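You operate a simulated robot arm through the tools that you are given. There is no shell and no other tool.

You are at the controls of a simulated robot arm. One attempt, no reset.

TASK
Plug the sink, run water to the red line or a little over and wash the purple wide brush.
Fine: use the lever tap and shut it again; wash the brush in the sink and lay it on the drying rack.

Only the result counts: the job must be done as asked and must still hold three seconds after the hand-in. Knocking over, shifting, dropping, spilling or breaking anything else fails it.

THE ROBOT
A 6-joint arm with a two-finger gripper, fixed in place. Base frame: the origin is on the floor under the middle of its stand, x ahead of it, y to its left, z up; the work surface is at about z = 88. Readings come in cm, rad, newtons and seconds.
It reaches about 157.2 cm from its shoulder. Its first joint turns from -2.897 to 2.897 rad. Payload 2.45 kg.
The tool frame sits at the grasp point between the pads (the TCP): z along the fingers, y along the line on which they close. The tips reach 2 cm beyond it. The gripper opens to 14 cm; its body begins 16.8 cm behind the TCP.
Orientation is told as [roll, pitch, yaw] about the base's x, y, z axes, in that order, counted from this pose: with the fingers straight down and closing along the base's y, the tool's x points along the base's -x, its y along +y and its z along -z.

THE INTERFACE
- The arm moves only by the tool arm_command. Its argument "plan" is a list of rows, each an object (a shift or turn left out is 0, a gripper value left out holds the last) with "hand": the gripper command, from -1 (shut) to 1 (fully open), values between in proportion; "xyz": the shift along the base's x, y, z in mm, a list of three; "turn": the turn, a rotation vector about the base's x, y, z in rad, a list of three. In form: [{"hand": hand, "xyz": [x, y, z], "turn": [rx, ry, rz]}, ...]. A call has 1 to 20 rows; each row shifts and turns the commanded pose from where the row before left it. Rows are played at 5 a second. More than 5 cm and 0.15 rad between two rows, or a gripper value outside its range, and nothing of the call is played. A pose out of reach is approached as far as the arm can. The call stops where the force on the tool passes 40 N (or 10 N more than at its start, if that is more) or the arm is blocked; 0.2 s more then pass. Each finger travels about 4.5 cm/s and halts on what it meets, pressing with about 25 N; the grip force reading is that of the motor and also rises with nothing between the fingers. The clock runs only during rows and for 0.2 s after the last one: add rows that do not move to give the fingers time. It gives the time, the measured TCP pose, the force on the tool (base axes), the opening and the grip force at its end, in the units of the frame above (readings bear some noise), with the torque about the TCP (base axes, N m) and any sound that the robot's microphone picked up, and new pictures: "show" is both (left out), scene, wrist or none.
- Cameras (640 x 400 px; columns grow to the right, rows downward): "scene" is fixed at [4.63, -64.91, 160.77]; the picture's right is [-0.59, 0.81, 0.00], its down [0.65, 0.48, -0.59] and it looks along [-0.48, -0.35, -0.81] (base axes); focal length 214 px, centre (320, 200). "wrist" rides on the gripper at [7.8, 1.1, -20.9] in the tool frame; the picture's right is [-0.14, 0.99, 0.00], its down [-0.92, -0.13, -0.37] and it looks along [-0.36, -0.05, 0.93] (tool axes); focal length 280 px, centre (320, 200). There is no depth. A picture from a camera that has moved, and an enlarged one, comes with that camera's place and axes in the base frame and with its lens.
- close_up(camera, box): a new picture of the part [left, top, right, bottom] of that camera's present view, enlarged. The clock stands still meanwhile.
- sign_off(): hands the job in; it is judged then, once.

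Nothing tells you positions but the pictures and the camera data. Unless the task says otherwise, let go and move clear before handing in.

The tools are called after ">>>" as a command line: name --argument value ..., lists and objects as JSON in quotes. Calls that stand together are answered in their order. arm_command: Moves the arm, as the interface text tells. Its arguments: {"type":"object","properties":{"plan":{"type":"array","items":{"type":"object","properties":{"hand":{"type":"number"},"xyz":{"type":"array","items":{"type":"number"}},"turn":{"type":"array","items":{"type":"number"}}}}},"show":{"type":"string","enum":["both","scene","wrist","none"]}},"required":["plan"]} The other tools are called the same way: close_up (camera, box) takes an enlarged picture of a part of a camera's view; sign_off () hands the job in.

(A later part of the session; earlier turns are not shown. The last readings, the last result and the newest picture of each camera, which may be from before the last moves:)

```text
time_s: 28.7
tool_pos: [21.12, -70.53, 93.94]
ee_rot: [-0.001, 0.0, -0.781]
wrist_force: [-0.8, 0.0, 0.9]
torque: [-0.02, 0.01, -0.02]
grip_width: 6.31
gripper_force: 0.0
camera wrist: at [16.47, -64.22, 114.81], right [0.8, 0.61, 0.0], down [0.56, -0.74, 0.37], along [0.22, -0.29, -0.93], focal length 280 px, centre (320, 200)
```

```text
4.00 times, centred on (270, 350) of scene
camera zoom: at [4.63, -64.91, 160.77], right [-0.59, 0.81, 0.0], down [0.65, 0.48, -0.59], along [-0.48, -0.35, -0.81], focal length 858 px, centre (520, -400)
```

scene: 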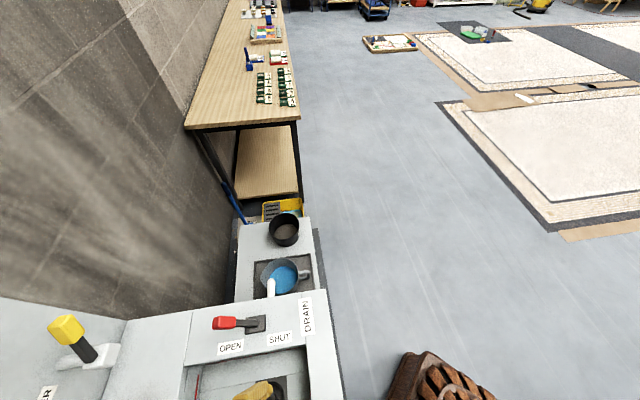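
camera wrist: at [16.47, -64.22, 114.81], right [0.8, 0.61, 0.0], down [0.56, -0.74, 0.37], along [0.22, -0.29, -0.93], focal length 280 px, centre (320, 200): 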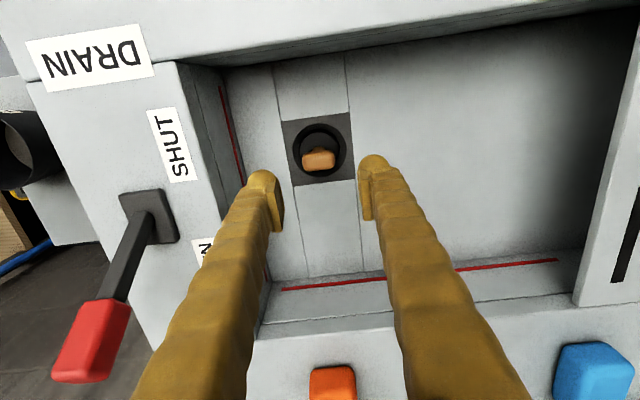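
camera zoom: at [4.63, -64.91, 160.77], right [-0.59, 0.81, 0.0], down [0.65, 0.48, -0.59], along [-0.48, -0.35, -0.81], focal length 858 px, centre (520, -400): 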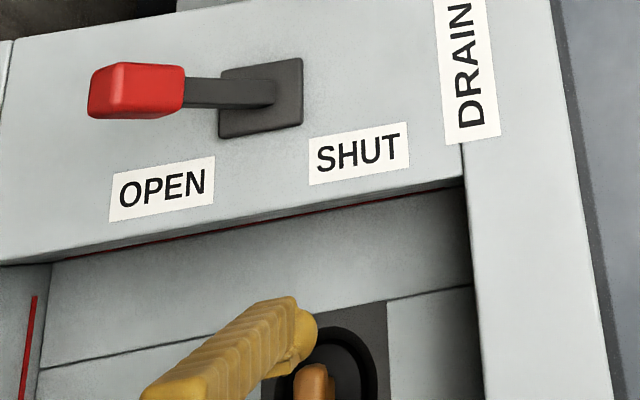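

The plug sits concentrically in the drain. I'll close the fingers and press lightly on the handle to make sure it is seated.

>>> arm_command --plan '[{"hand": -1}, {"hand": -1}, {"hand": -1}, {"hand": -1}, {"hand": -1}, {"xyz": [0, 0, -40]}, {"xyz": [0, 0, -35]}, {"xyz": [0, 0, -5]}, {"xyz": [0, 0, -5]}, {"xyz": [0, 0, 0]}]' --show "wrist"

```text
time_s: 30.9
tool_pos: [21.04, -70.62, 85.44]
ee_rot: [-0.002, 0.0, -0.784]
wrist_force: [-0.2, 0.3, 0.4]
torque: [-0.01, 0.01, -0.02]
grip_width: 0.0
gripper_force: 25.0
camera wrist: at [16.39, -64.3, 106.23], right [0.8, 0.61, 0.0], down [0.56, -0.74, 0.37], along [0.22, -0.29, -0.93], focal length 280 px, centre (320, 200)
```

wrist: 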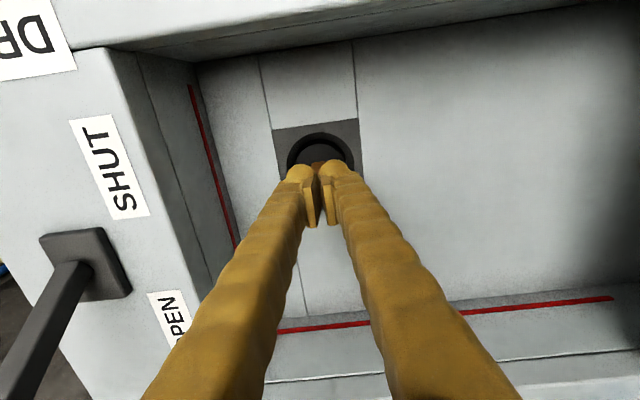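

>>> arm_command --plan '[{"xyz": [0, 0, -4]}, {"xyz": [0, 0, -4]}, {"xyz": [0, 0, -3]}, {"xyz": [0, 0, -3]}, {"xyz": [0, 0, 0]}]' --show "none"

```text
time_s: 32.1
tool_pos: [21.07, -70.6, 84.08]
ee_rot: [-0.002, -0.003, -0.782]
wrist_force: [0.4, 3.4, 27.1]
torque: [0.12, 0.0, 0.0]
grip_width: 0.56
gripper_force: 24.5
```

The plug took 27 N of downward force, so it's seated. Raising to inspect the plug and the lever tap.

>>> arm_command --plan '[{"xyz": [0, 0, 10]}, {"xyz": [0, 0, 30]}, {"xyz": [0, 0, 40]}, {"xyz": [0, 0, 40]}, {"xyz": [0, 0, 40]}, {"xyz": [0, 0, 40]}, {"xyz": [0, 0, 0]}]' --show "wrist"

>>> close_up --camera "wrist" --box '[240, 80, 400, 180]'

>>> close_up --camera "wrist" --box '[400, 140, 640, 300]'

```text
time_s: 33.7
tool_pos: [21.11, -70.64, 104.05]
ee_rot: [-0.001, 0.0, -0.781]
wrist_force: [-0.2, -0.1, 0.5]
torque: [0.01, 0.02, 0.0]
grip_width: 0.0
gripper_force: 25.1
camera wrist: at [16.42, -64.24, 124.94], right [0.8, 0.61, 0.0], down [0.56, -0.74, 0.37], along [0.22, -0.29, -0.93], focal length 280 px, centre (320, 200)
```

wrist: 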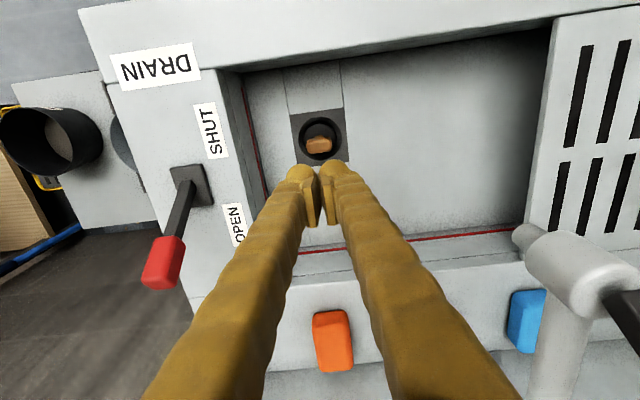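

```text
4.00 times, centred on (320, 130) of wrist
camera zoom: at [16.42, -64.24, 124.94], right [0.8, 0.61, 0.0], down [0.56, -0.74, 0.37], along [0.22, -0.29, -0.93], focal length 1122 px, centre (320, 480)
```

zoom: 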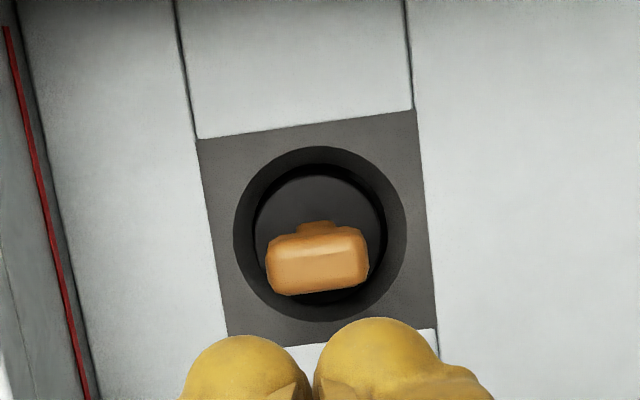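

```text
2.50 times, centred on (520, 220) of wrist
camera zoom: at [16.42, -64.24, 124.94], right [0.8, 0.61, 0.0], down [0.56, -0.74, 0.37], along [0.22, -0.29, -0.93], focal length 701 px, centre (-180, 150)
```

zoom: 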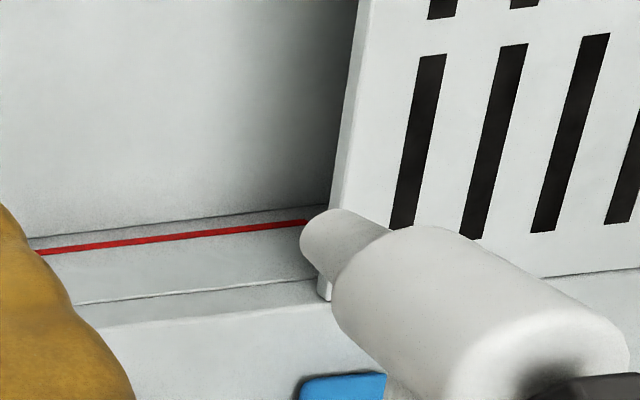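

The plug looks well seated and level. Next I'll rise above the tap to study the blue lever before touching it.

>>> arm_command --plan '[{"hand": 0, "xyz": [0, 0, 45]}, {"xyz": [0, 0, 45]}, {"xyz": [0, 0, 45]}, {"xyz": [0, 0, 45]}, {"xyz": [0, 0, 45]}, {"xyz": [0, 0, 45]}, {"xyz": [0, 0, 45]}, {"xyz": [0, 0, 45]}, {"xyz": [0, 0, 45]}, {"xyz": [37, 19, 0]}, {"xyz": [37, 19, 0]}, {"xyz": [37, 19, 0]}, {"xyz": [37, 19, 0]}, {"xyz": [0, 0, 0]}, {"xyz": [0, 0, 0]}]' --show "wrist"

>>> close_up --camera "wrist" --box '[240, 90, 400, 190]'

```text
time_s: 36.9
tool_pos: [35.92, -62.95, 144.64]
ee_rot: [0.0, 0.0, -0.782]
wrist_force: [0.0, 0.3, -0.1]
torque: [-0.01, 0.0, -0.02]
grip_width: 7.04
gripper_force: 0.0
camera wrist: at [31.23, -56.67, 165.43], right [0.8, 0.61, 0.0], down [0.56, -0.74, 0.37], along [0.22, -0.29, -0.93], focal length 280 px, centre (320, 200)
```

wrist: 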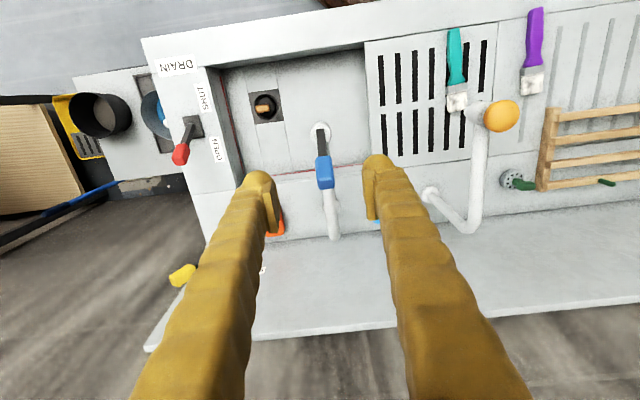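

```text
4.00 times, centred on (320, 140) of wrist
camera zoom: at [31.23, -56.67, 165.43], right [0.8, 0.61, 0.0], down [0.56, -0.74, 0.37], along [0.22, -0.29, -0.93], focal length 1122 px, centre (320, 440)
```

zoom: 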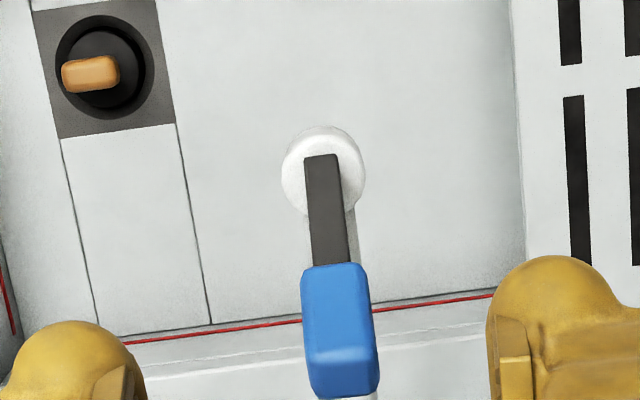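

The blue lever leans back (+b) from the tap head; its handle centre is about a=-18.9, b=74.5, z=121. I'll move over it and descend with the fingers either side.

>>> arm_command --plan '[{"xyz": [34, -31, 0]}, {"xyz": [0, 0, -45]}, {"xyz": [0, 0, -45]}, {"xyz": [0, 0, -45]}, {"xyz": [0, 0, 0]}, {"xyz": [0, 0, 0]}]' --show "wrist"

>>> close_up --camera "wrist" --box '[240, 110, 400, 210]'

```text
time_s: 38.3
tool_pos: [39.42, -66.1, 131.05]
ee_rot: [-0.003, 0.0, -0.782]
wrist_force: [-0.5, 0.0, 0.0]
torque: [0.01, 0.01, 0.01]
grip_width: 6.99
gripper_force: 0.2
camera wrist: at [34.75, -59.87, 151.83], right [0.8, 0.61, 0.0], down [0.56, -0.74, 0.37], along [0.22, -0.29, -0.93], focal length 280 px, centre (320, 200)
```

wrist: 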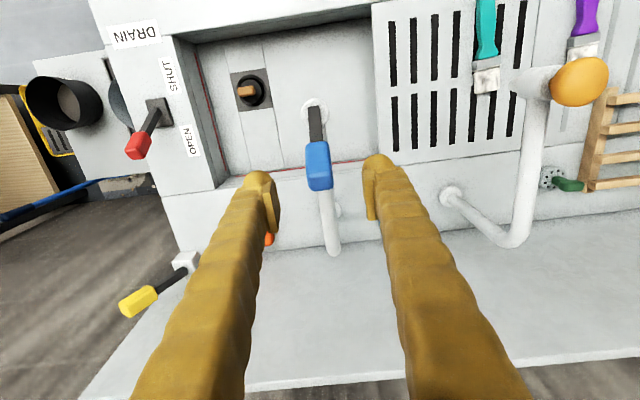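

```text
4.00 times, centred on (320, 160) of wrist
camera zoom: at [34.75, -59.87, 151.83], right [0.8, 0.61, 0.0], down [0.56, -0.74, 0.37], along [0.22, -0.29, -0.93], focal length 1122 px, centre (320, 360)
```

zoom: 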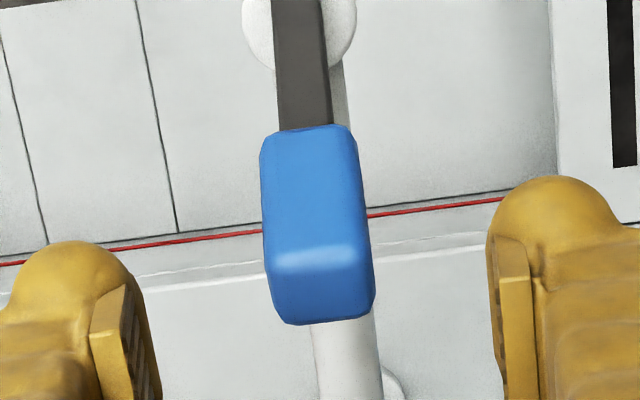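

The handle is centred beneath the gripper. Descending 10 cm and closing on it.

>>> arm_command --plan '[{"xyz": [0, 0, -40]}, {"xyz": [0, 0, -35]}, {"xyz": [0, 0, -20]}, {"xyz": [0, 0, 0]}]' --show "wrist"

>>> close_up --camera "wrist" --box '[240, 130, 400, 230]'

```text
time_s: 39.3
tool_pos: [39.31, -66.21, 121.53]
ee_rot: [0.0, -0.001, -0.781]
wrist_force: [-0.5, 0.0, 0.0]
torque: [0.0, 0.01, -0.01]
grip_width: 7.01
gripper_force: 0.0
camera wrist: at [34.66, -59.86, 142.3], right [0.8, 0.61, 0.0], down [0.56, -0.74, 0.37], along [0.22, -0.29, -0.93], focal length 280 px, centre (320, 200)
```

wrist: 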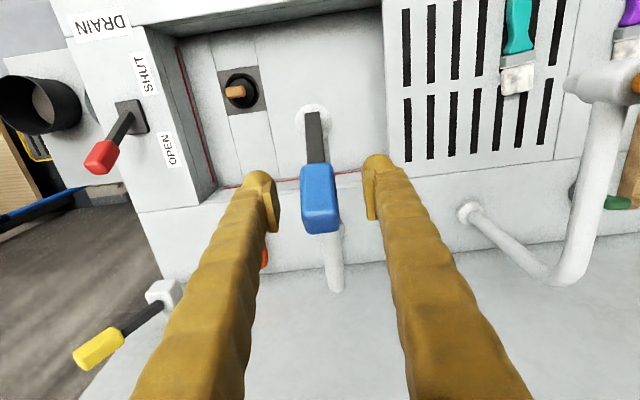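

```text
4.00 times, centred on (320, 180) of wrist
camera zoom: at [34.66, -59.86, 142.3], right [0.8, 0.61, 0.0], down [0.56, -0.74, 0.37], along [0.22, -0.29, -0.93], focal length 1122 px, centre (320, 280)
```

zoom: 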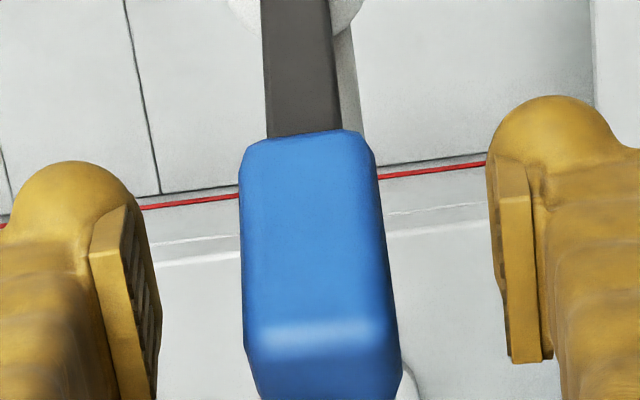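

>>> arm_command --plan '[{"hand": -1}, {"hand": -1}, {"hand": -1}, {"hand": -1}, {"hand": -1}]' --show "wrist"

```text
time_s: 40.5
tool_pos: [39.44, -66.21, 121.36]
ee_rot: [-0.003, 0.0, -0.782]
wrist_force: [-6.9, -9.0, -1.0]
torque: [-0.13, 0.04, -0.12]
grip_width: 2.68
gripper_force: 45.1
camera wrist: at [34.64, -59.89, 142.31], right [0.8, 0.61, 0.0], down [0.56, -0.74, 0.37], along [0.22, -0.29, -0.93], focal length 280 px, centre (320, 200)
```

wrist: 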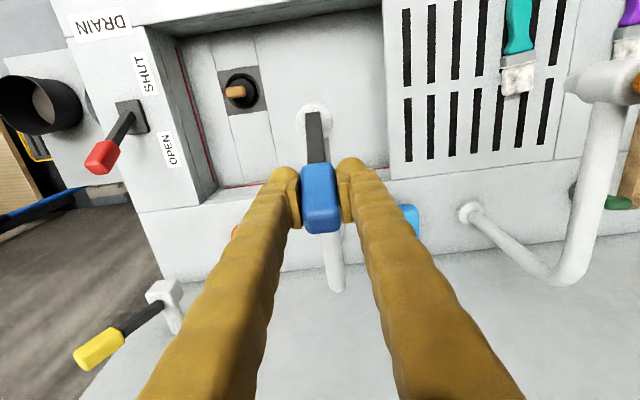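

Gripped (2.7 cm wide). I'll test by pulling the lever forward slightly along an arc about the tap head and watch the forces.

>>> arm_command --plan '[{"xyz": [-1.4, -1.4, 0]}, {"xyz": [-5.3, 5.3, 3]}, {"xyz": [0, 0, 0]}]' --show "wrist"

```text
time_s: 41.3
tool_pos: [38.83, -65.76, 121.8]
ee_rot: [0.0, -0.001, -0.781]
wrist_force: [34.2, 6.0, 2.9]
torque: [-0.72, -1.15, -0.27]
grip_width: 2.67
gripper_force: 45.0
camera wrist: at [34.1, -59.42, 142.68], right [0.8, 0.61, 0.0], down [0.56, -0.74, 0.37], along [0.22, -0.29, -0.93], focal length 280 px, centre (320, 200)
```

wrist: 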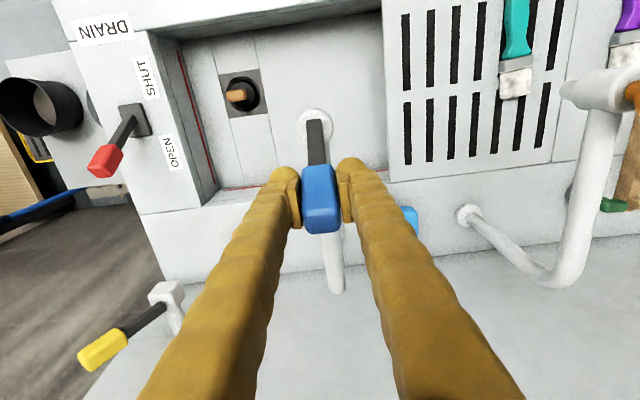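

The handle seems to move with the gripper, with about 20 N resistance, plus a sideways preload I introduced. I'll relax the sideways part and continue the arc.

>>> arm_command --plan '[{"xyz": [0.8, 0.8, 0]}, {"xyz": [-5.3, 5.3, 2.5]}, {"xyz": [0, 0, 0]}]' --show "wrist"

>>> close_up --camera "wrist" --box '[240, 90, 400, 190]'

```text
time_s: 42.1
tool_pos: [38.2, -65.06, 122.03]
ee_rot: [0.0, 0.0, -0.784]
wrist_force: [28.4, 3.2, 4.3]
torque: [-0.7, -1.06, -0.26]
grip_width: 2.69
gripper_force: 45.1
camera wrist: at [33.54, -58.82, 142.91], right [0.8, 0.61, 0.0], down [0.56, -0.74, 0.37], along [0.22, -0.29, -0.93], focal length 280 px, centre (320, 200)
```

wrist: 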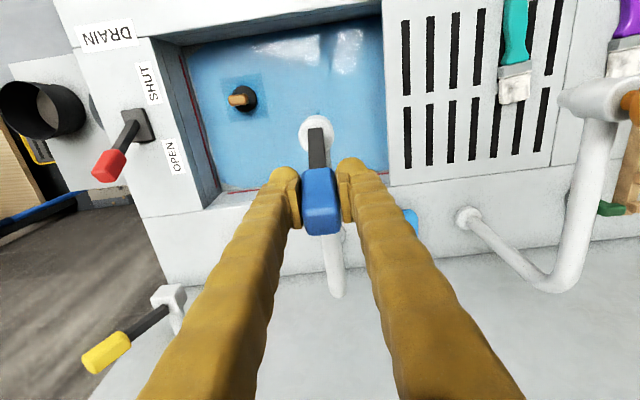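

```text
4.00 times, centred on (320, 140) of wrist
camera zoom: at [33.54, -58.82, 142.91], right [0.8, 0.61, 0.0], down [0.56, -0.74, 0.37], along [0.22, -0.29, -0.93], focal length 1122 px, centre (320, 440)
```

zoom: 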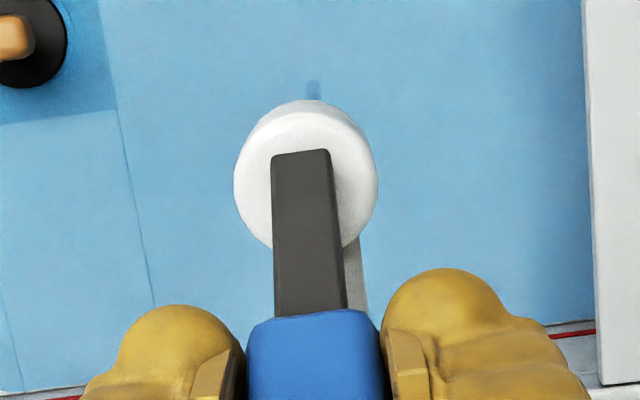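

Water is running into the basin already. I'll check the level against the red line.

>>> close_up --camera "wrist" --box '[160, 40, 320, 140]'

>>> close_up --camera "wrist" --box '[160, 120, 320, 220]'

>>> close_up --camera "scene" --box '[170, 320, 298, 400]'

```text
4.00 times, centred on (240, 90) of wrist
camera zoom: at [33.54, -58.82, 142.91], right [0.8, 0.61, 0.0], down [0.56, -0.74, 0.37], along [0.22, -0.29, -0.93], focal length 1122 px, centre (640, 640)
```

zoom: 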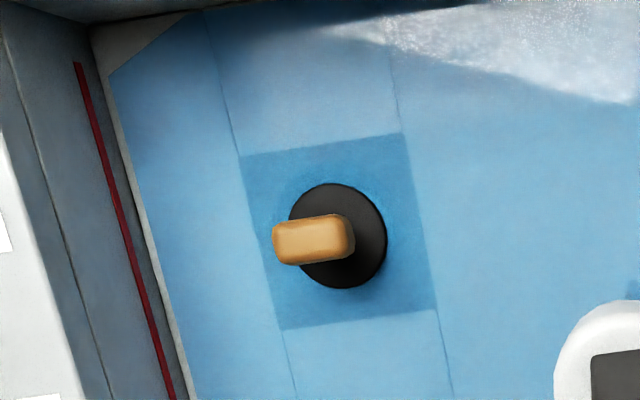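

```text
4.00 times, centred on (240, 170) of wrist
camera zoom: at [33.54, -58.82, 142.91], right [0.8, 0.61, 0.0], down [0.56, -0.74, 0.37], along [0.22, -0.29, -0.93], focal length 1122 px, centre (640, 320)
```

zoom: 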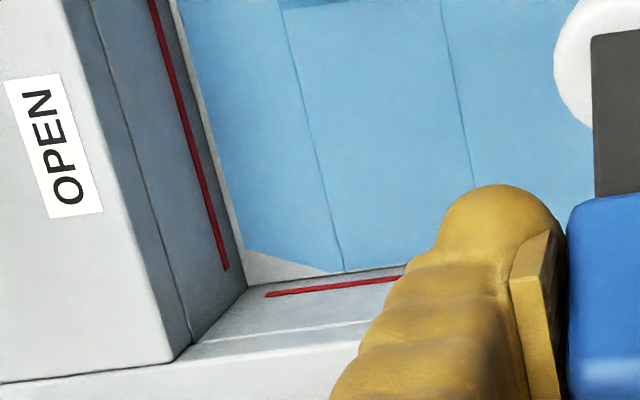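

```text
5.00 times, centred on (234, 360) of scene
camera zoom: at [4.63, -64.91, 160.77], right [-0.59, 0.81, 0.0], down [0.65, 0.48, -0.59], along [-0.48, -0.35, -0.81], focal length 1072 px, centre (750, -600)
```

zoom: 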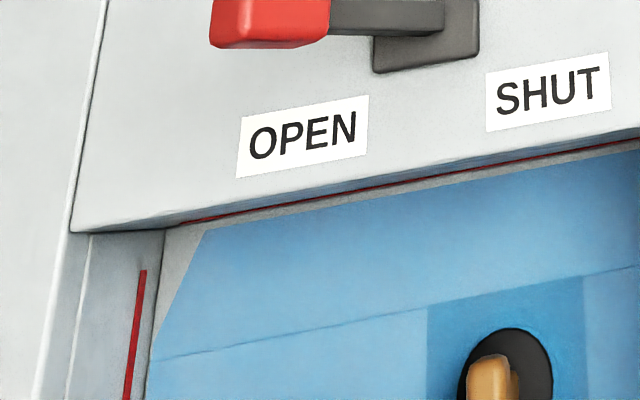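

The water sheet is just covering the floor, still below the red line. I'll let it run in short holds and watch.

>>> arm_command --plan '[{"xyz": [0, 0, 0]}]' --show "wrist"

>>> close_up --camera "wrist" --box '[160, 80, 320, 180]'

>>> close_up --camera "scene" --box '[170, 320, 298, 400]'

```text
time_s: 42.5
tool_pos: [38.18, -64.94, 122.06]
ee_rot: [-0.001, 0.001, -0.783]
wrist_force: [27.3, 4.5, 5.3]
torque: [-0.54, -0.91, -0.25]
grip_width: 2.69
gripper_force: 45.1
camera wrist: at [33.53, -58.81, 142.92], right [0.8, 0.61, 0.0], down [0.56, -0.74, 0.37], along [0.22, -0.29, -0.93], focal length 280 px, centre (320, 200)
```

wrist: 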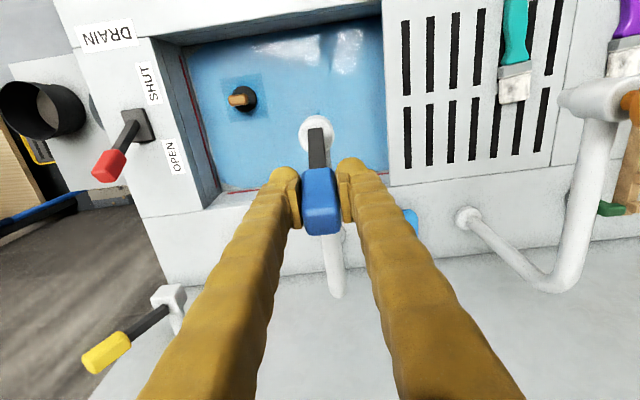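

```text
4.00 times, centred on (240, 130) of wrist
camera zoom: at [33.53, -58.81, 142.92], right [0.8, 0.61, 0.0], down [0.56, -0.74, 0.37], along [0.22, -0.29, -0.93], focal length 1122 px, centre (640, 480)
```

zoom: 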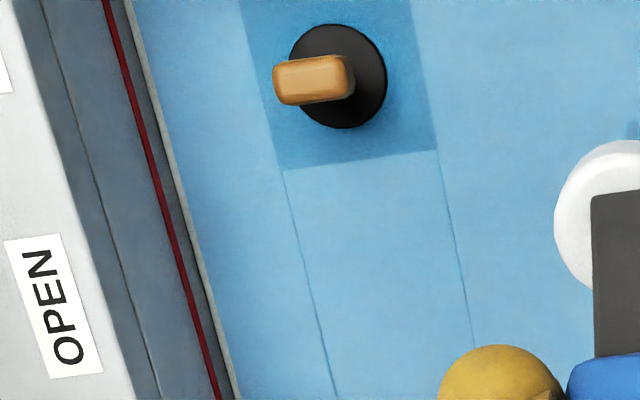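

```text
5.00 times, centred on (234, 360) of scene
camera zoom: at [4.63, -64.91, 160.77], right [-0.59, 0.81, 0.0], down [0.65, 0.48, -0.59], along [-0.48, -0.35, -0.81], focal length 1072 px, centre (750, -600)
```

zoom: 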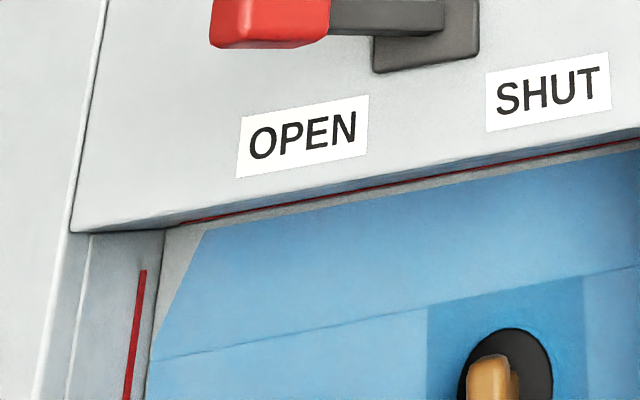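

>>> arm_command --plan '[{"xyz": [0, 0, 0]}, {"xyz": [0, 0, 0]}, {"xyz": [0, 0, 0]}, {"xyz": [0, 0, 0]}, {"xyz": [0, 0, 0]}, {"xyz": [0, 0, 0]}, {"xyz": [0, 0, 0]}, {"xyz": [0, 0, 0]}, {"xyz": [0, 0, 0]}, {"xyz": [0, 0, 0]}]' --show "wrist"

>>> close_up --camera "wrist" --box '[160, 80, 320, 180]'

>>> close_up --camera "scene" --box '[170, 320, 298, 400]'

```text
time_s: 44.7
tool_pos: [38.14, -65.07, 122.13]
ee_rot: [-0.002, 0.0, -0.782]
wrist_force: [13.5, 12.5, 5.9]
torque: [0.27, -0.02, -0.16]
grip_width: 2.68
gripper_force: 45.2
camera wrist: at [33.52, -58.8, 142.92], right [0.8, 0.61, 0.0], down [0.56, -0.74, 0.37], along [0.22, -0.29, -0.93], focal length 280 px, centre (320, 200)
```

wrist: 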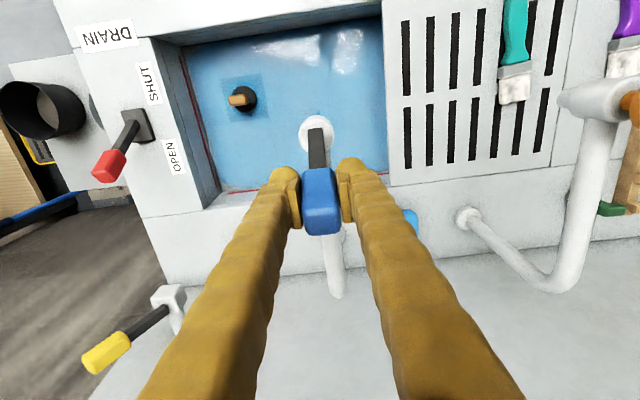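

```text
4.00 times, centred on (240, 130) of wrist
camera zoom: at [33.52, -58.8, 142.92], right [0.8, 0.61, 0.0], down [0.56, -0.74, 0.37], along [0.22, -0.29, -0.93], focal length 1122 px, centre (640, 480)
```

zoom: 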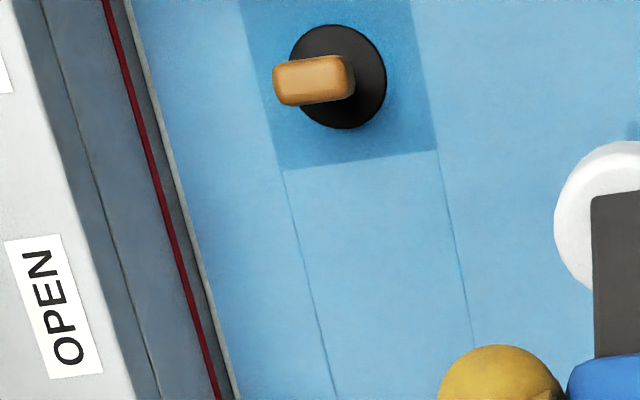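

```text
5.00 times, centred on (234, 360) of scene
camera zoom: at [4.63, -64.91, 160.77], right [-0.59, 0.81, 0.0], down [0.65, 0.48, -0.59], along [-0.48, -0.35, -0.81], focal length 1072 px, centre (750, -600)
```

zoom: 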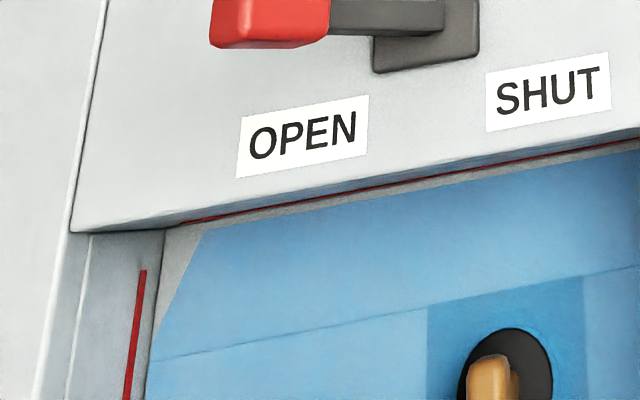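

The flow is only a trickle so far. I'll open the lever further in small steps.

>>> arm_command --plan '[{"xyz": [-5.3, 5.3, 1.5]}, {"xyz": [-5.3, 5.3, 1]}, {"xyz": [0, 0, 0]}]' --show "wrist"

>>> close_up --camera "wrist" --box '[240, 90, 400, 190]'

>>> close_up --camera "scene" --box '[170, 320, 298, 400]'

```text
time_s: 45.5
tool_pos: [37.21, -64.07, 122.29]
ee_rot: [-0.002, -0.002, -0.781]
wrist_force: [28.5, 3.6, 12.0]
torque: [-0.69, -1.06, -0.28]
grip_width: 2.7
gripper_force: 45.8
camera wrist: at [32.48, -57.76, 143.2], right [0.8, 0.61, 0.0], down [0.56, -0.74, 0.37], along [0.22, -0.29, -0.93], focal length 280 px, centre (320, 200)
```

wrist: 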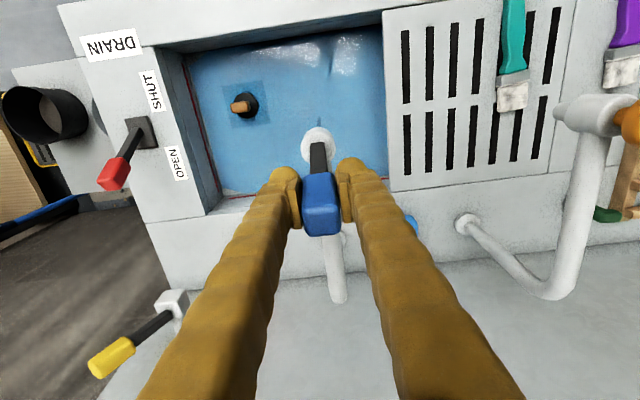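

```text
4.00 times, centred on (320, 140) of wrist
camera zoom: at [32.48, -57.76, 143.2], right [0.8, 0.61, 0.0], down [0.56, -0.74, 0.37], along [0.22, -0.29, -0.93], focal length 1122 px, centre (320, 440)
```

zoom: 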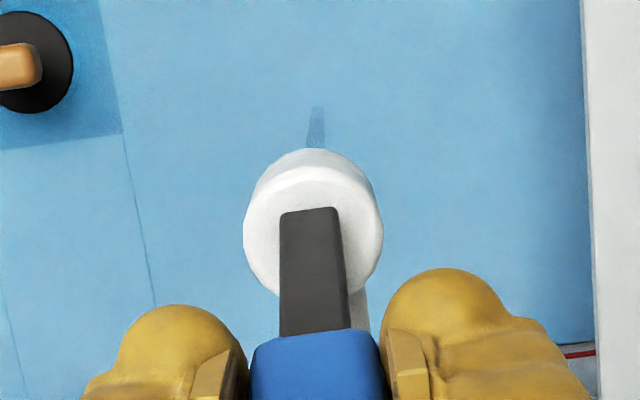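

```text
5.00 times, centred on (234, 360) of scene
camera zoom: at [4.63, -64.91, 160.77], right [-0.59, 0.81, 0.0], down [0.65, 0.48, -0.59], along [-0.48, -0.35, -0.81], focal length 1072 px, centre (750, -600)
```

zoom: 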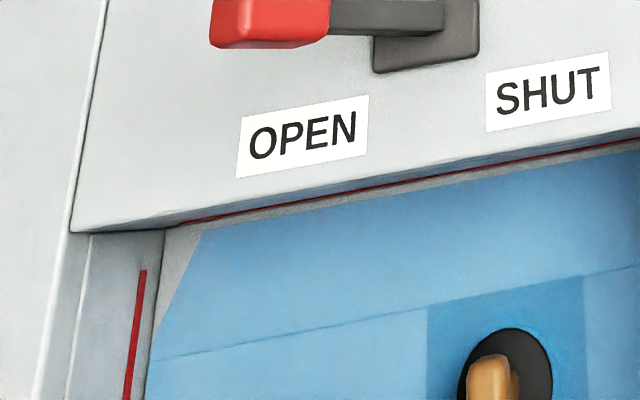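

The stream below the spout is a bit wider. Opening further, with a small sideways relief.

>>> arm_command --plan '[{"xyz": [-4.6, 6.0, 0.5]}, {"xyz": [-4.6, 6.0, 0]}, {"xyz": [-5.3, 5.3, -0.5]}, {"xyz": [0, 0, 0]}]' --show "wrist"

>>> close_up --camera "wrist" --box '[240, 90, 400, 190]'

>>> close_up --camera "scene" --box '[170, 320, 298, 400]'

```text
time_s: 46.5
tool_pos: [35.56, -62.35, 122.33]
ee_rot: [-0.002, 0.001, -0.782]
wrist_force: [-7.4, -30.6, 2.0]
torque: [-1.18, -0.71, -0.07]
grip_width: 2.68
gripper_force: 45.1
camera wrist: at [30.93, -56.14, 143.16], right [0.8, 0.61, 0.0], down [0.56, -0.74, 0.37], along [0.22, -0.29, -0.93], focal length 280 px, centre (320, 200)
```

wrist: 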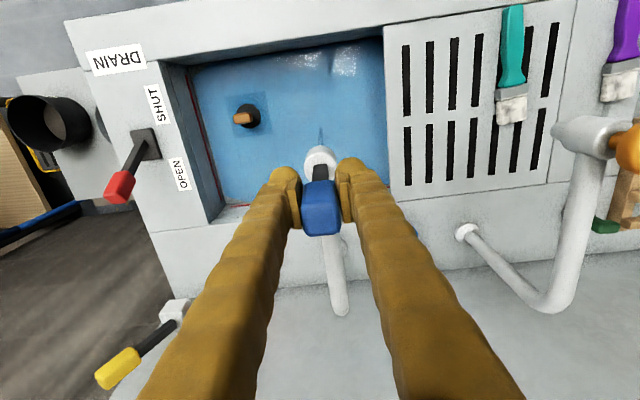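

```text
4.00 times, centred on (320, 140) of wrist
camera zoom: at [30.93, -56.14, 143.16], right [0.8, 0.61, 0.0], down [0.56, -0.74, 0.37], along [0.22, -0.29, -0.93], focal length 1122 px, centre (320, 440)
```

zoom: 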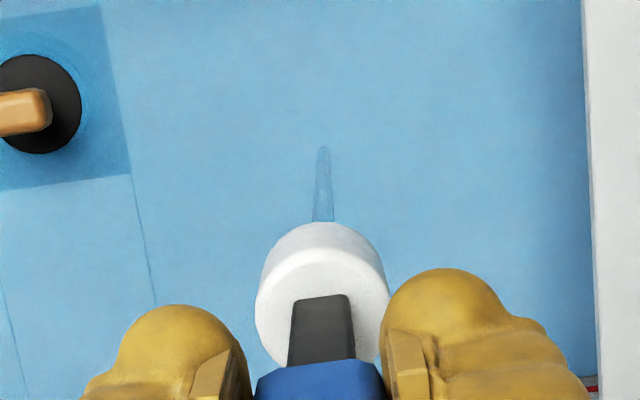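

```text
5.00 times, centred on (234, 360) of scene
camera zoom: at [4.63, -64.91, 160.77], right [-0.59, 0.81, 0.0], down [0.65, 0.48, -0.59], along [-0.48, -0.35, -0.81], focal length 1072 px, centre (750, -600)
```

zoom: 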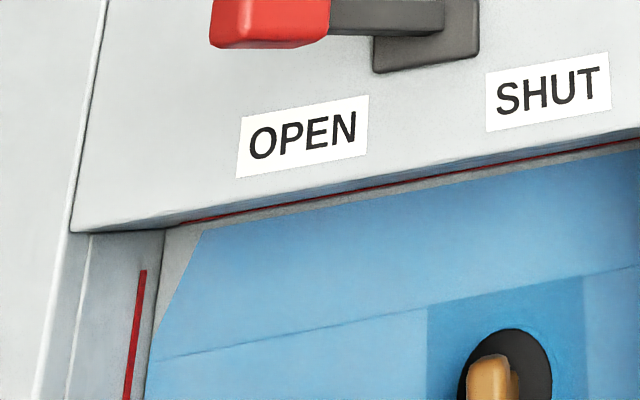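

Lever is about upright and a clear stream is visible. I'll hold for a couple of seconds and measure the rise.

>>> arm_command --plan '[{"xyz": [-0.4, -0.4, 0]}, {"xyz": [0, 0, 0]}, {"xyz": [0, 0, 0]}, {"xyz": [0, 0, 0]}, {"xyz": [0, 0, 0]}, {"xyz": [0, 0, 0]}, {"xyz": [0, 0, 0]}, {"xyz": [0, 0, 0]}, {"xyz": [0, 0, 0]}, {"xyz": [0, 0, 0]}]' --show "wrist"

>>> close_up --camera "wrist" --box '[160, 60, 320, 160]'

>>> close_up --camera "scene" --box '[170, 320, 298, 400]'

```text
time_s: 48.6
tool_pos: [35.64, -62.4, 122.31]
ee_rot: [-0.001, 0.0, -0.783]
wrist_force: [-3.8, -3.8, -1.1]
torque: [-0.03, 0.03, -0.09]
grip_width: 2.69
gripper_force: 45.3
stopped in row 10: the force on the tool passed its limit at 41 N (the readings are from after the stop); the commanded pose is now the measured one
camera wrist: at [30.91, -56.14, 143.16], right [0.8, 0.61, 0.0], down [0.56, -0.74, 0.37], along [0.22, -0.29, -0.93], focal length 280 px, centre (320, 200)
```

wrist: 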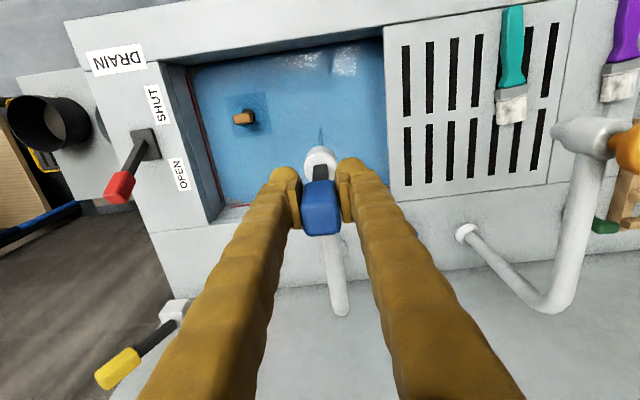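

```text
4.00 times, centred on (240, 110) of wrist
camera zoom: at [30.91, -56.14, 143.16], right [0.8, 0.61, 0.0], down [0.56, -0.74, 0.37], along [0.22, -0.29, -0.93], focal length 1122 px, centre (640, 560)
```

zoom: 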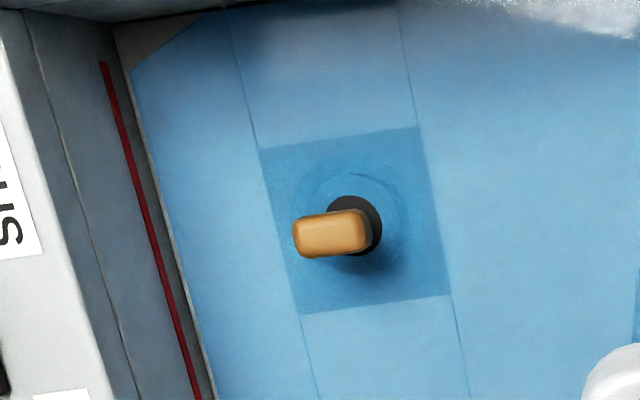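

```text
5.00 times, centred on (234, 360) of scene
camera zoom: at [4.63, -64.91, 160.77], right [-0.59, 0.81, 0.0], down [0.65, 0.48, -0.59], along [-0.48, -0.35, -0.81], focal length 1072 px, centre (750, -600)
```

zoom: 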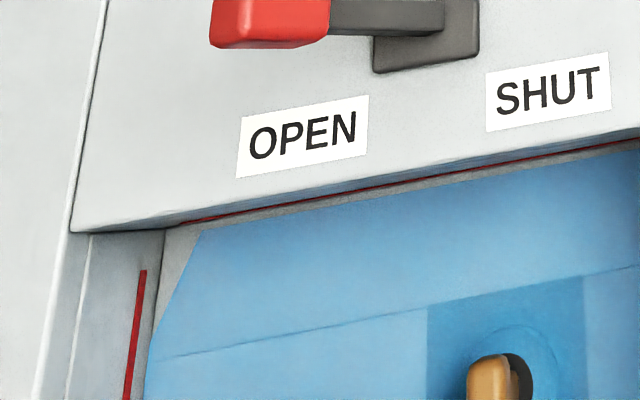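

The water is rising (the plug's rim is now submerged) but still well below the red line. Holding longer.

>>> arm_command --plan '[{"xyz": [0, 0, 0]}, {"xyz": [0, 0, 0]}, {"xyz": [0, 0, 0]}, {"xyz": [0, 0, 0]}, {"xyz": [0, 0, 0]}, {"xyz": [0, 0, 0]}, {"xyz": [0, 0, 0]}, {"xyz": [0, 0, 0]}, {"xyz": [0, 0, 0]}, {"xyz": [0, 0, 0]}, {"xyz": [0, 0, 0]}, {"xyz": [0, 0, 0]}, {"xyz": [0, 0, 0]}, {"xyz": [0, 0, 0]}, {"xyz": [0, 0, 0]}]' --show "wrist"

>>> close_up --camera "wrist" --box '[160, 60, 320, 160]'

>>> close_up --camera "scene" --box '[170, 320, 298, 400]'

```text
time_s: 51.8
tool_pos: [35.5, -62.5, 122.28]
ee_rot: [-0.001, -0.002, -0.782]
wrist_force: [-14.4, -15.1, -2.9]
torque: [-0.18, 0.14, -0.14]
grip_width: 2.67
gripper_force: 44.5
camera wrist: at [30.9, -56.14, 143.17], right [0.8, 0.61, 0.0], down [0.56, -0.74, 0.37], along [0.22, -0.29, -0.93], focal length 280 px, centre (320, 200)
```

wrist: 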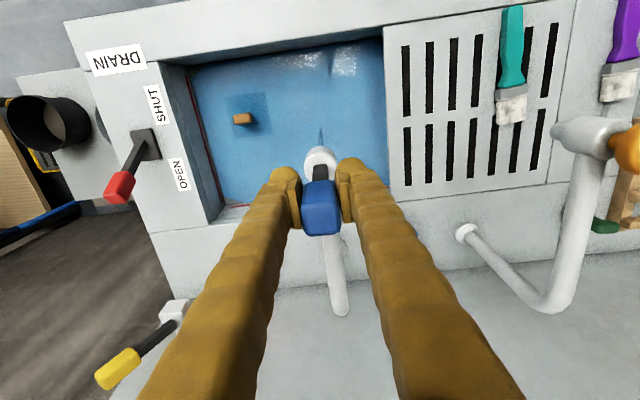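

```text
4.00 times, centred on (240, 110) of wrist
camera zoom: at [30.9, -56.14, 143.17], right [0.8, 0.61, 0.0], down [0.56, -0.74, 0.37], along [0.22, -0.29, -0.93], focal length 1122 px, centre (640, 560)
```

zoom: 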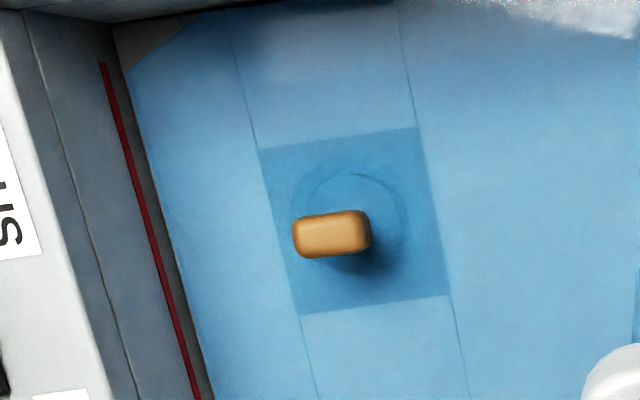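

```text
5.00 times, centred on (234, 360) of scene
camera zoom: at [4.63, -64.91, 160.77], right [-0.59, 0.81, 0.0], down [0.65, 0.48, -0.59], along [-0.48, -0.35, -0.81], focal length 1072 px, centre (750, -600)
```

zoom: 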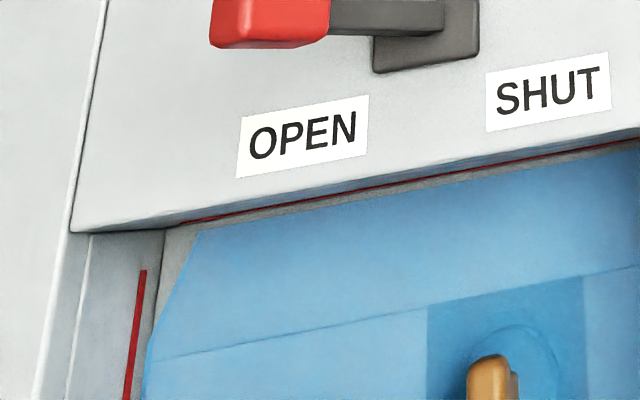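

The plug's disc is fully submerged; by my estimate the level is ~2–3 cm below the line, rising ~1.5 mm/s. I'll open a bit more and keep filling.

>>> arm_command --plan '[{"xyz": [-5.6, 5.0, -0.5]}, {"xyz": [-5.6, 5.0, -1]}, {"xyz": [0, 0, 0]}, {"xyz": [0, 0, 0]}, {"xyz": [0, 0, 0]}, {"xyz": [0, 0, 0]}, {"xyz": [0, 0, 0]}, {"xyz": [0, 0, 0]}, {"xyz": [0, 0, 0]}, {"xyz": [0, 0, 0]}, {"xyz": [0, 0, 0]}, {"xyz": [0, 0, 0]}]' --show "wrist"

>>> close_up --camera "wrist" --box '[160, 60, 320, 160]'

>>> close_up --camera "scene" --box '[170, 320, 298, 400]'

```text
time_s: 54.4
tool_pos: [34.55, -61.31, 122.21]
ee_rot: [0.001, -0.001, -0.782]
wrist_force: [11.8, 4.0, 8.4]
torque: [-0.34, -0.53, -0.05]
grip_width: 2.67
gripper_force: 44.7
camera wrist: at [29.83, -55.1, 143.01], right [0.8, 0.61, 0.0], down [0.56, -0.74, 0.37], along [0.22, -0.29, -0.93], focal length 280 px, centre (320, 200)
```

wrist: 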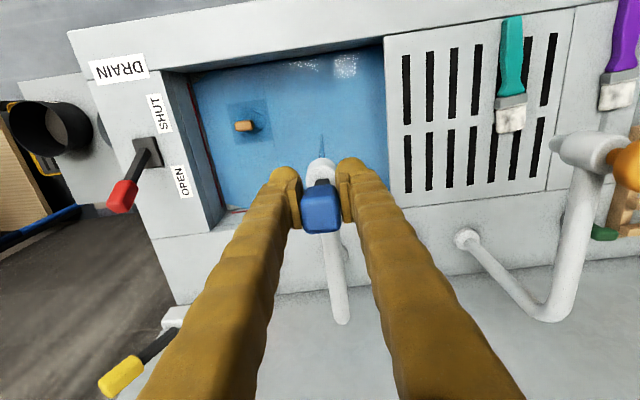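

```text
4.00 times, centred on (240, 110) of wrist
camera zoom: at [29.83, -55.1, 143.01], right [0.8, 0.61, 0.0], down [0.56, -0.74, 0.37], along [0.22, -0.29, -0.93], focal length 1122 px, centre (640, 560)
```

zoom: 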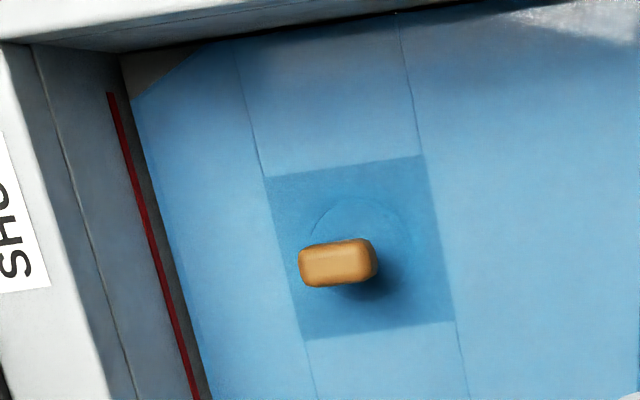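

```text
5.00 times, centred on (234, 360) of scene
camera zoom: at [4.63, -64.91, 160.77], right [-0.59, 0.81, 0.0], down [0.65, 0.48, -0.59], along [-0.48, -0.35, -0.81], focal length 1072 px, centre (750, -600)
```

zoom: 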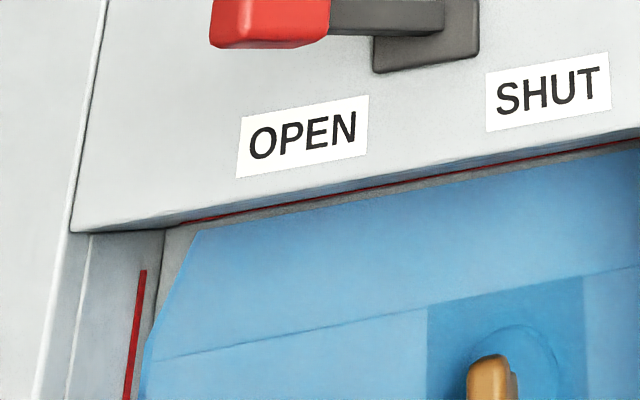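

>>> arm_command --plan '[{"xyz": [0, 0, 0]}, {"xyz": [0, 0, 0]}, {"xyz": [0, 0, 0]}, {"xyz": [0, 0, 0]}, {"xyz": [0, 0, 0]}, {"xyz": [0, 0, 0]}, {"xyz": [0, 0, 0]}, {"xyz": [0, 0, 0]}, {"xyz": [0, 0, 0]}, {"xyz": [0, 0, 0]}, {"xyz": [0, 0, 0]}, {"xyz": [0, 0, 0]}, {"xyz": [0, 0, 0]}, {"xyz": [0, 0, 0]}, {"xyz": [0, 0, 0]}]' --show "wrist"

>>> close_up --camera "wrist" --box '[160, 60, 320, 160]'

>>> close_up --camera "scene" --box '[170, 320, 298, 400]'

```text
time_s: 57.6
tool_pos: [34.44, -61.33, 122.17]
ee_rot: [-0.001, 0.001, -0.784]
wrist_force: [7.5, 15.7, 1.1]
torque: [0.4, 0.16, -0.03]
grip_width: 2.66
gripper_force: 45.3
camera wrist: at [29.83, -55.1, 143.0], right [0.8, 0.61, 0.0], down [0.56, -0.74, 0.37], along [0.22, -0.29, -0.93], focal length 280 px, centre (320, 200)
```

wrist: 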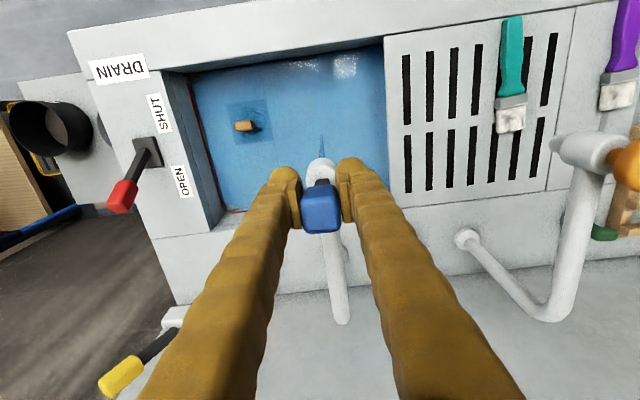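

```text
4.00 times, centred on (240, 110) of wrist
camera zoom: at [29.83, -55.1, 143.0], right [0.8, 0.61, 0.0], down [0.56, -0.74, 0.37], along [0.22, -0.29, -0.93], focal length 1122 px, centre (640, 560)
```

zoom: 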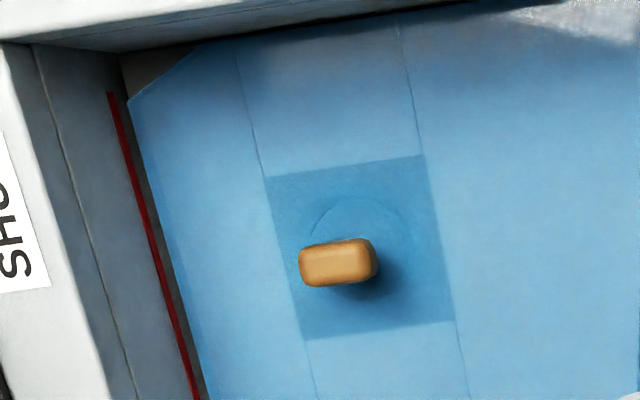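

```text
5.00 times, centred on (234, 360) of scene
camera zoom: at [4.63, -64.91, 160.77], right [-0.59, 0.81, 0.0], down [0.65, 0.48, -0.59], along [-0.48, -0.35, -0.81], focal length 1072 px, centre (750, -600)
```

zoom: 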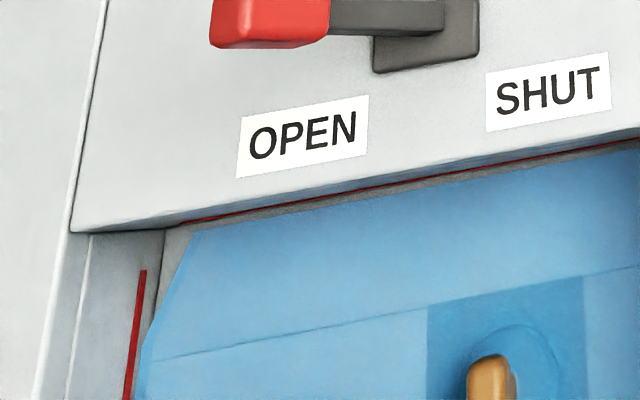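

Rising steadily, roughly 1–1.5 cm below the line now. Continue a few more seconds.

>>> arm_command --plan '[{"xyz": [0, 0, 0]}, {"xyz": [0, 0, 0]}, {"xyz": [0, 0, 0]}, {"xyz": [0, 0, 0]}, {"xyz": [0, 0, 0]}, {"xyz": [0, 0, 0]}, {"xyz": [0, 0, 0]}, {"xyz": [0, 0, 0]}, {"xyz": [0, 0, 0]}, {"xyz": [0, 0, 0]}, {"xyz": [0, 0, 0]}, {"xyz": [0, 0, 0]}, {"xyz": [0, 0, 0]}, {"xyz": [0, 0, 0]}]' --show "wrist"

>>> close_up --camera "wrist" --box '[160, 60, 320, 160]'

>>> close_up --camera "scene" --box '[170, 320, 298, 400]'

```text
time_s: 60.6
tool_pos: [34.5, -61.39, 122.13]
ee_rot: [-0.003, -0.001, -0.782]
wrist_force: [9.1, 10.0, -1.2]
torque: [0.15, -0.05, -0.06]
grip_width: 2.72
gripper_force: 45.3
camera wrist: at [29.84, -55.1, 143.01], right [0.8, 0.61, 0.0], down [0.56, -0.74, 0.37], along [0.22, -0.29, -0.93], focal length 280 px, centre (320, 200)
```

wrist: 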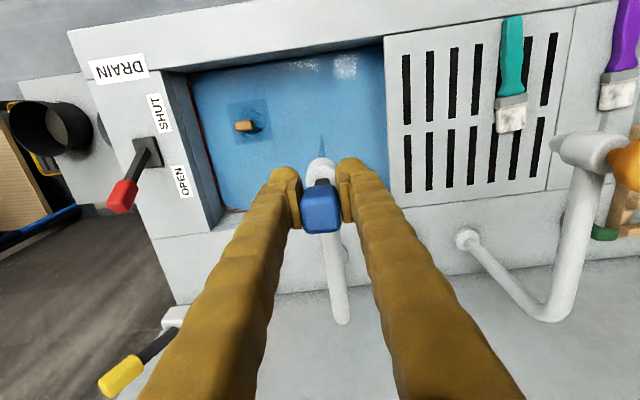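

```text
4.00 times, centred on (240, 110) of wrist
camera zoom: at [29.84, -55.1, 143.01], right [0.8, 0.61, 0.0], down [0.56, -0.74, 0.37], along [0.22, -0.29, -0.93], focal length 1122 px, centre (640, 560)
```

zoom: 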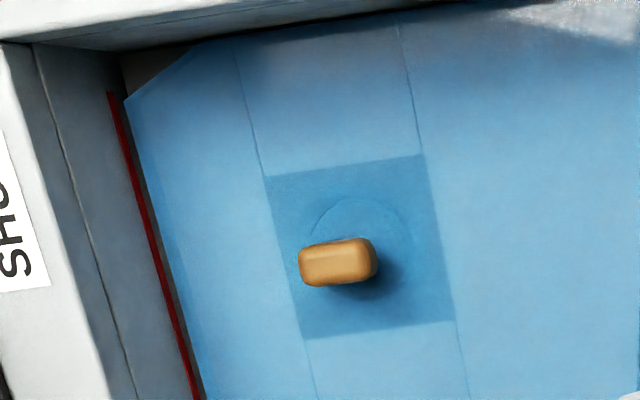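

```text
5.00 times, centred on (234, 360) of scene
camera zoom: at [4.63, -64.91, 160.77], right [-0.59, 0.81, 0.0], down [0.65, 0.48, -0.59], along [-0.48, -0.35, -0.81], focal length 1072 px, centre (750, -600)
```

zoom: 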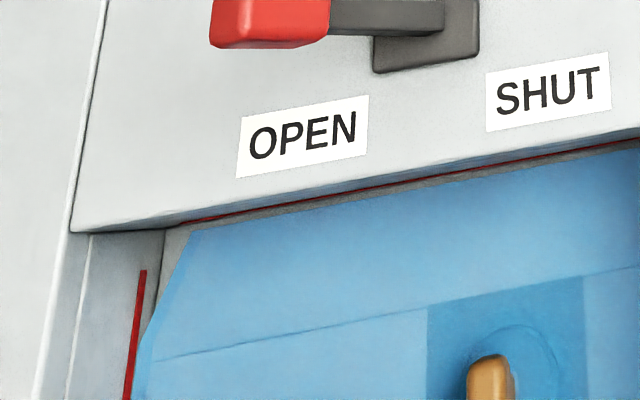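

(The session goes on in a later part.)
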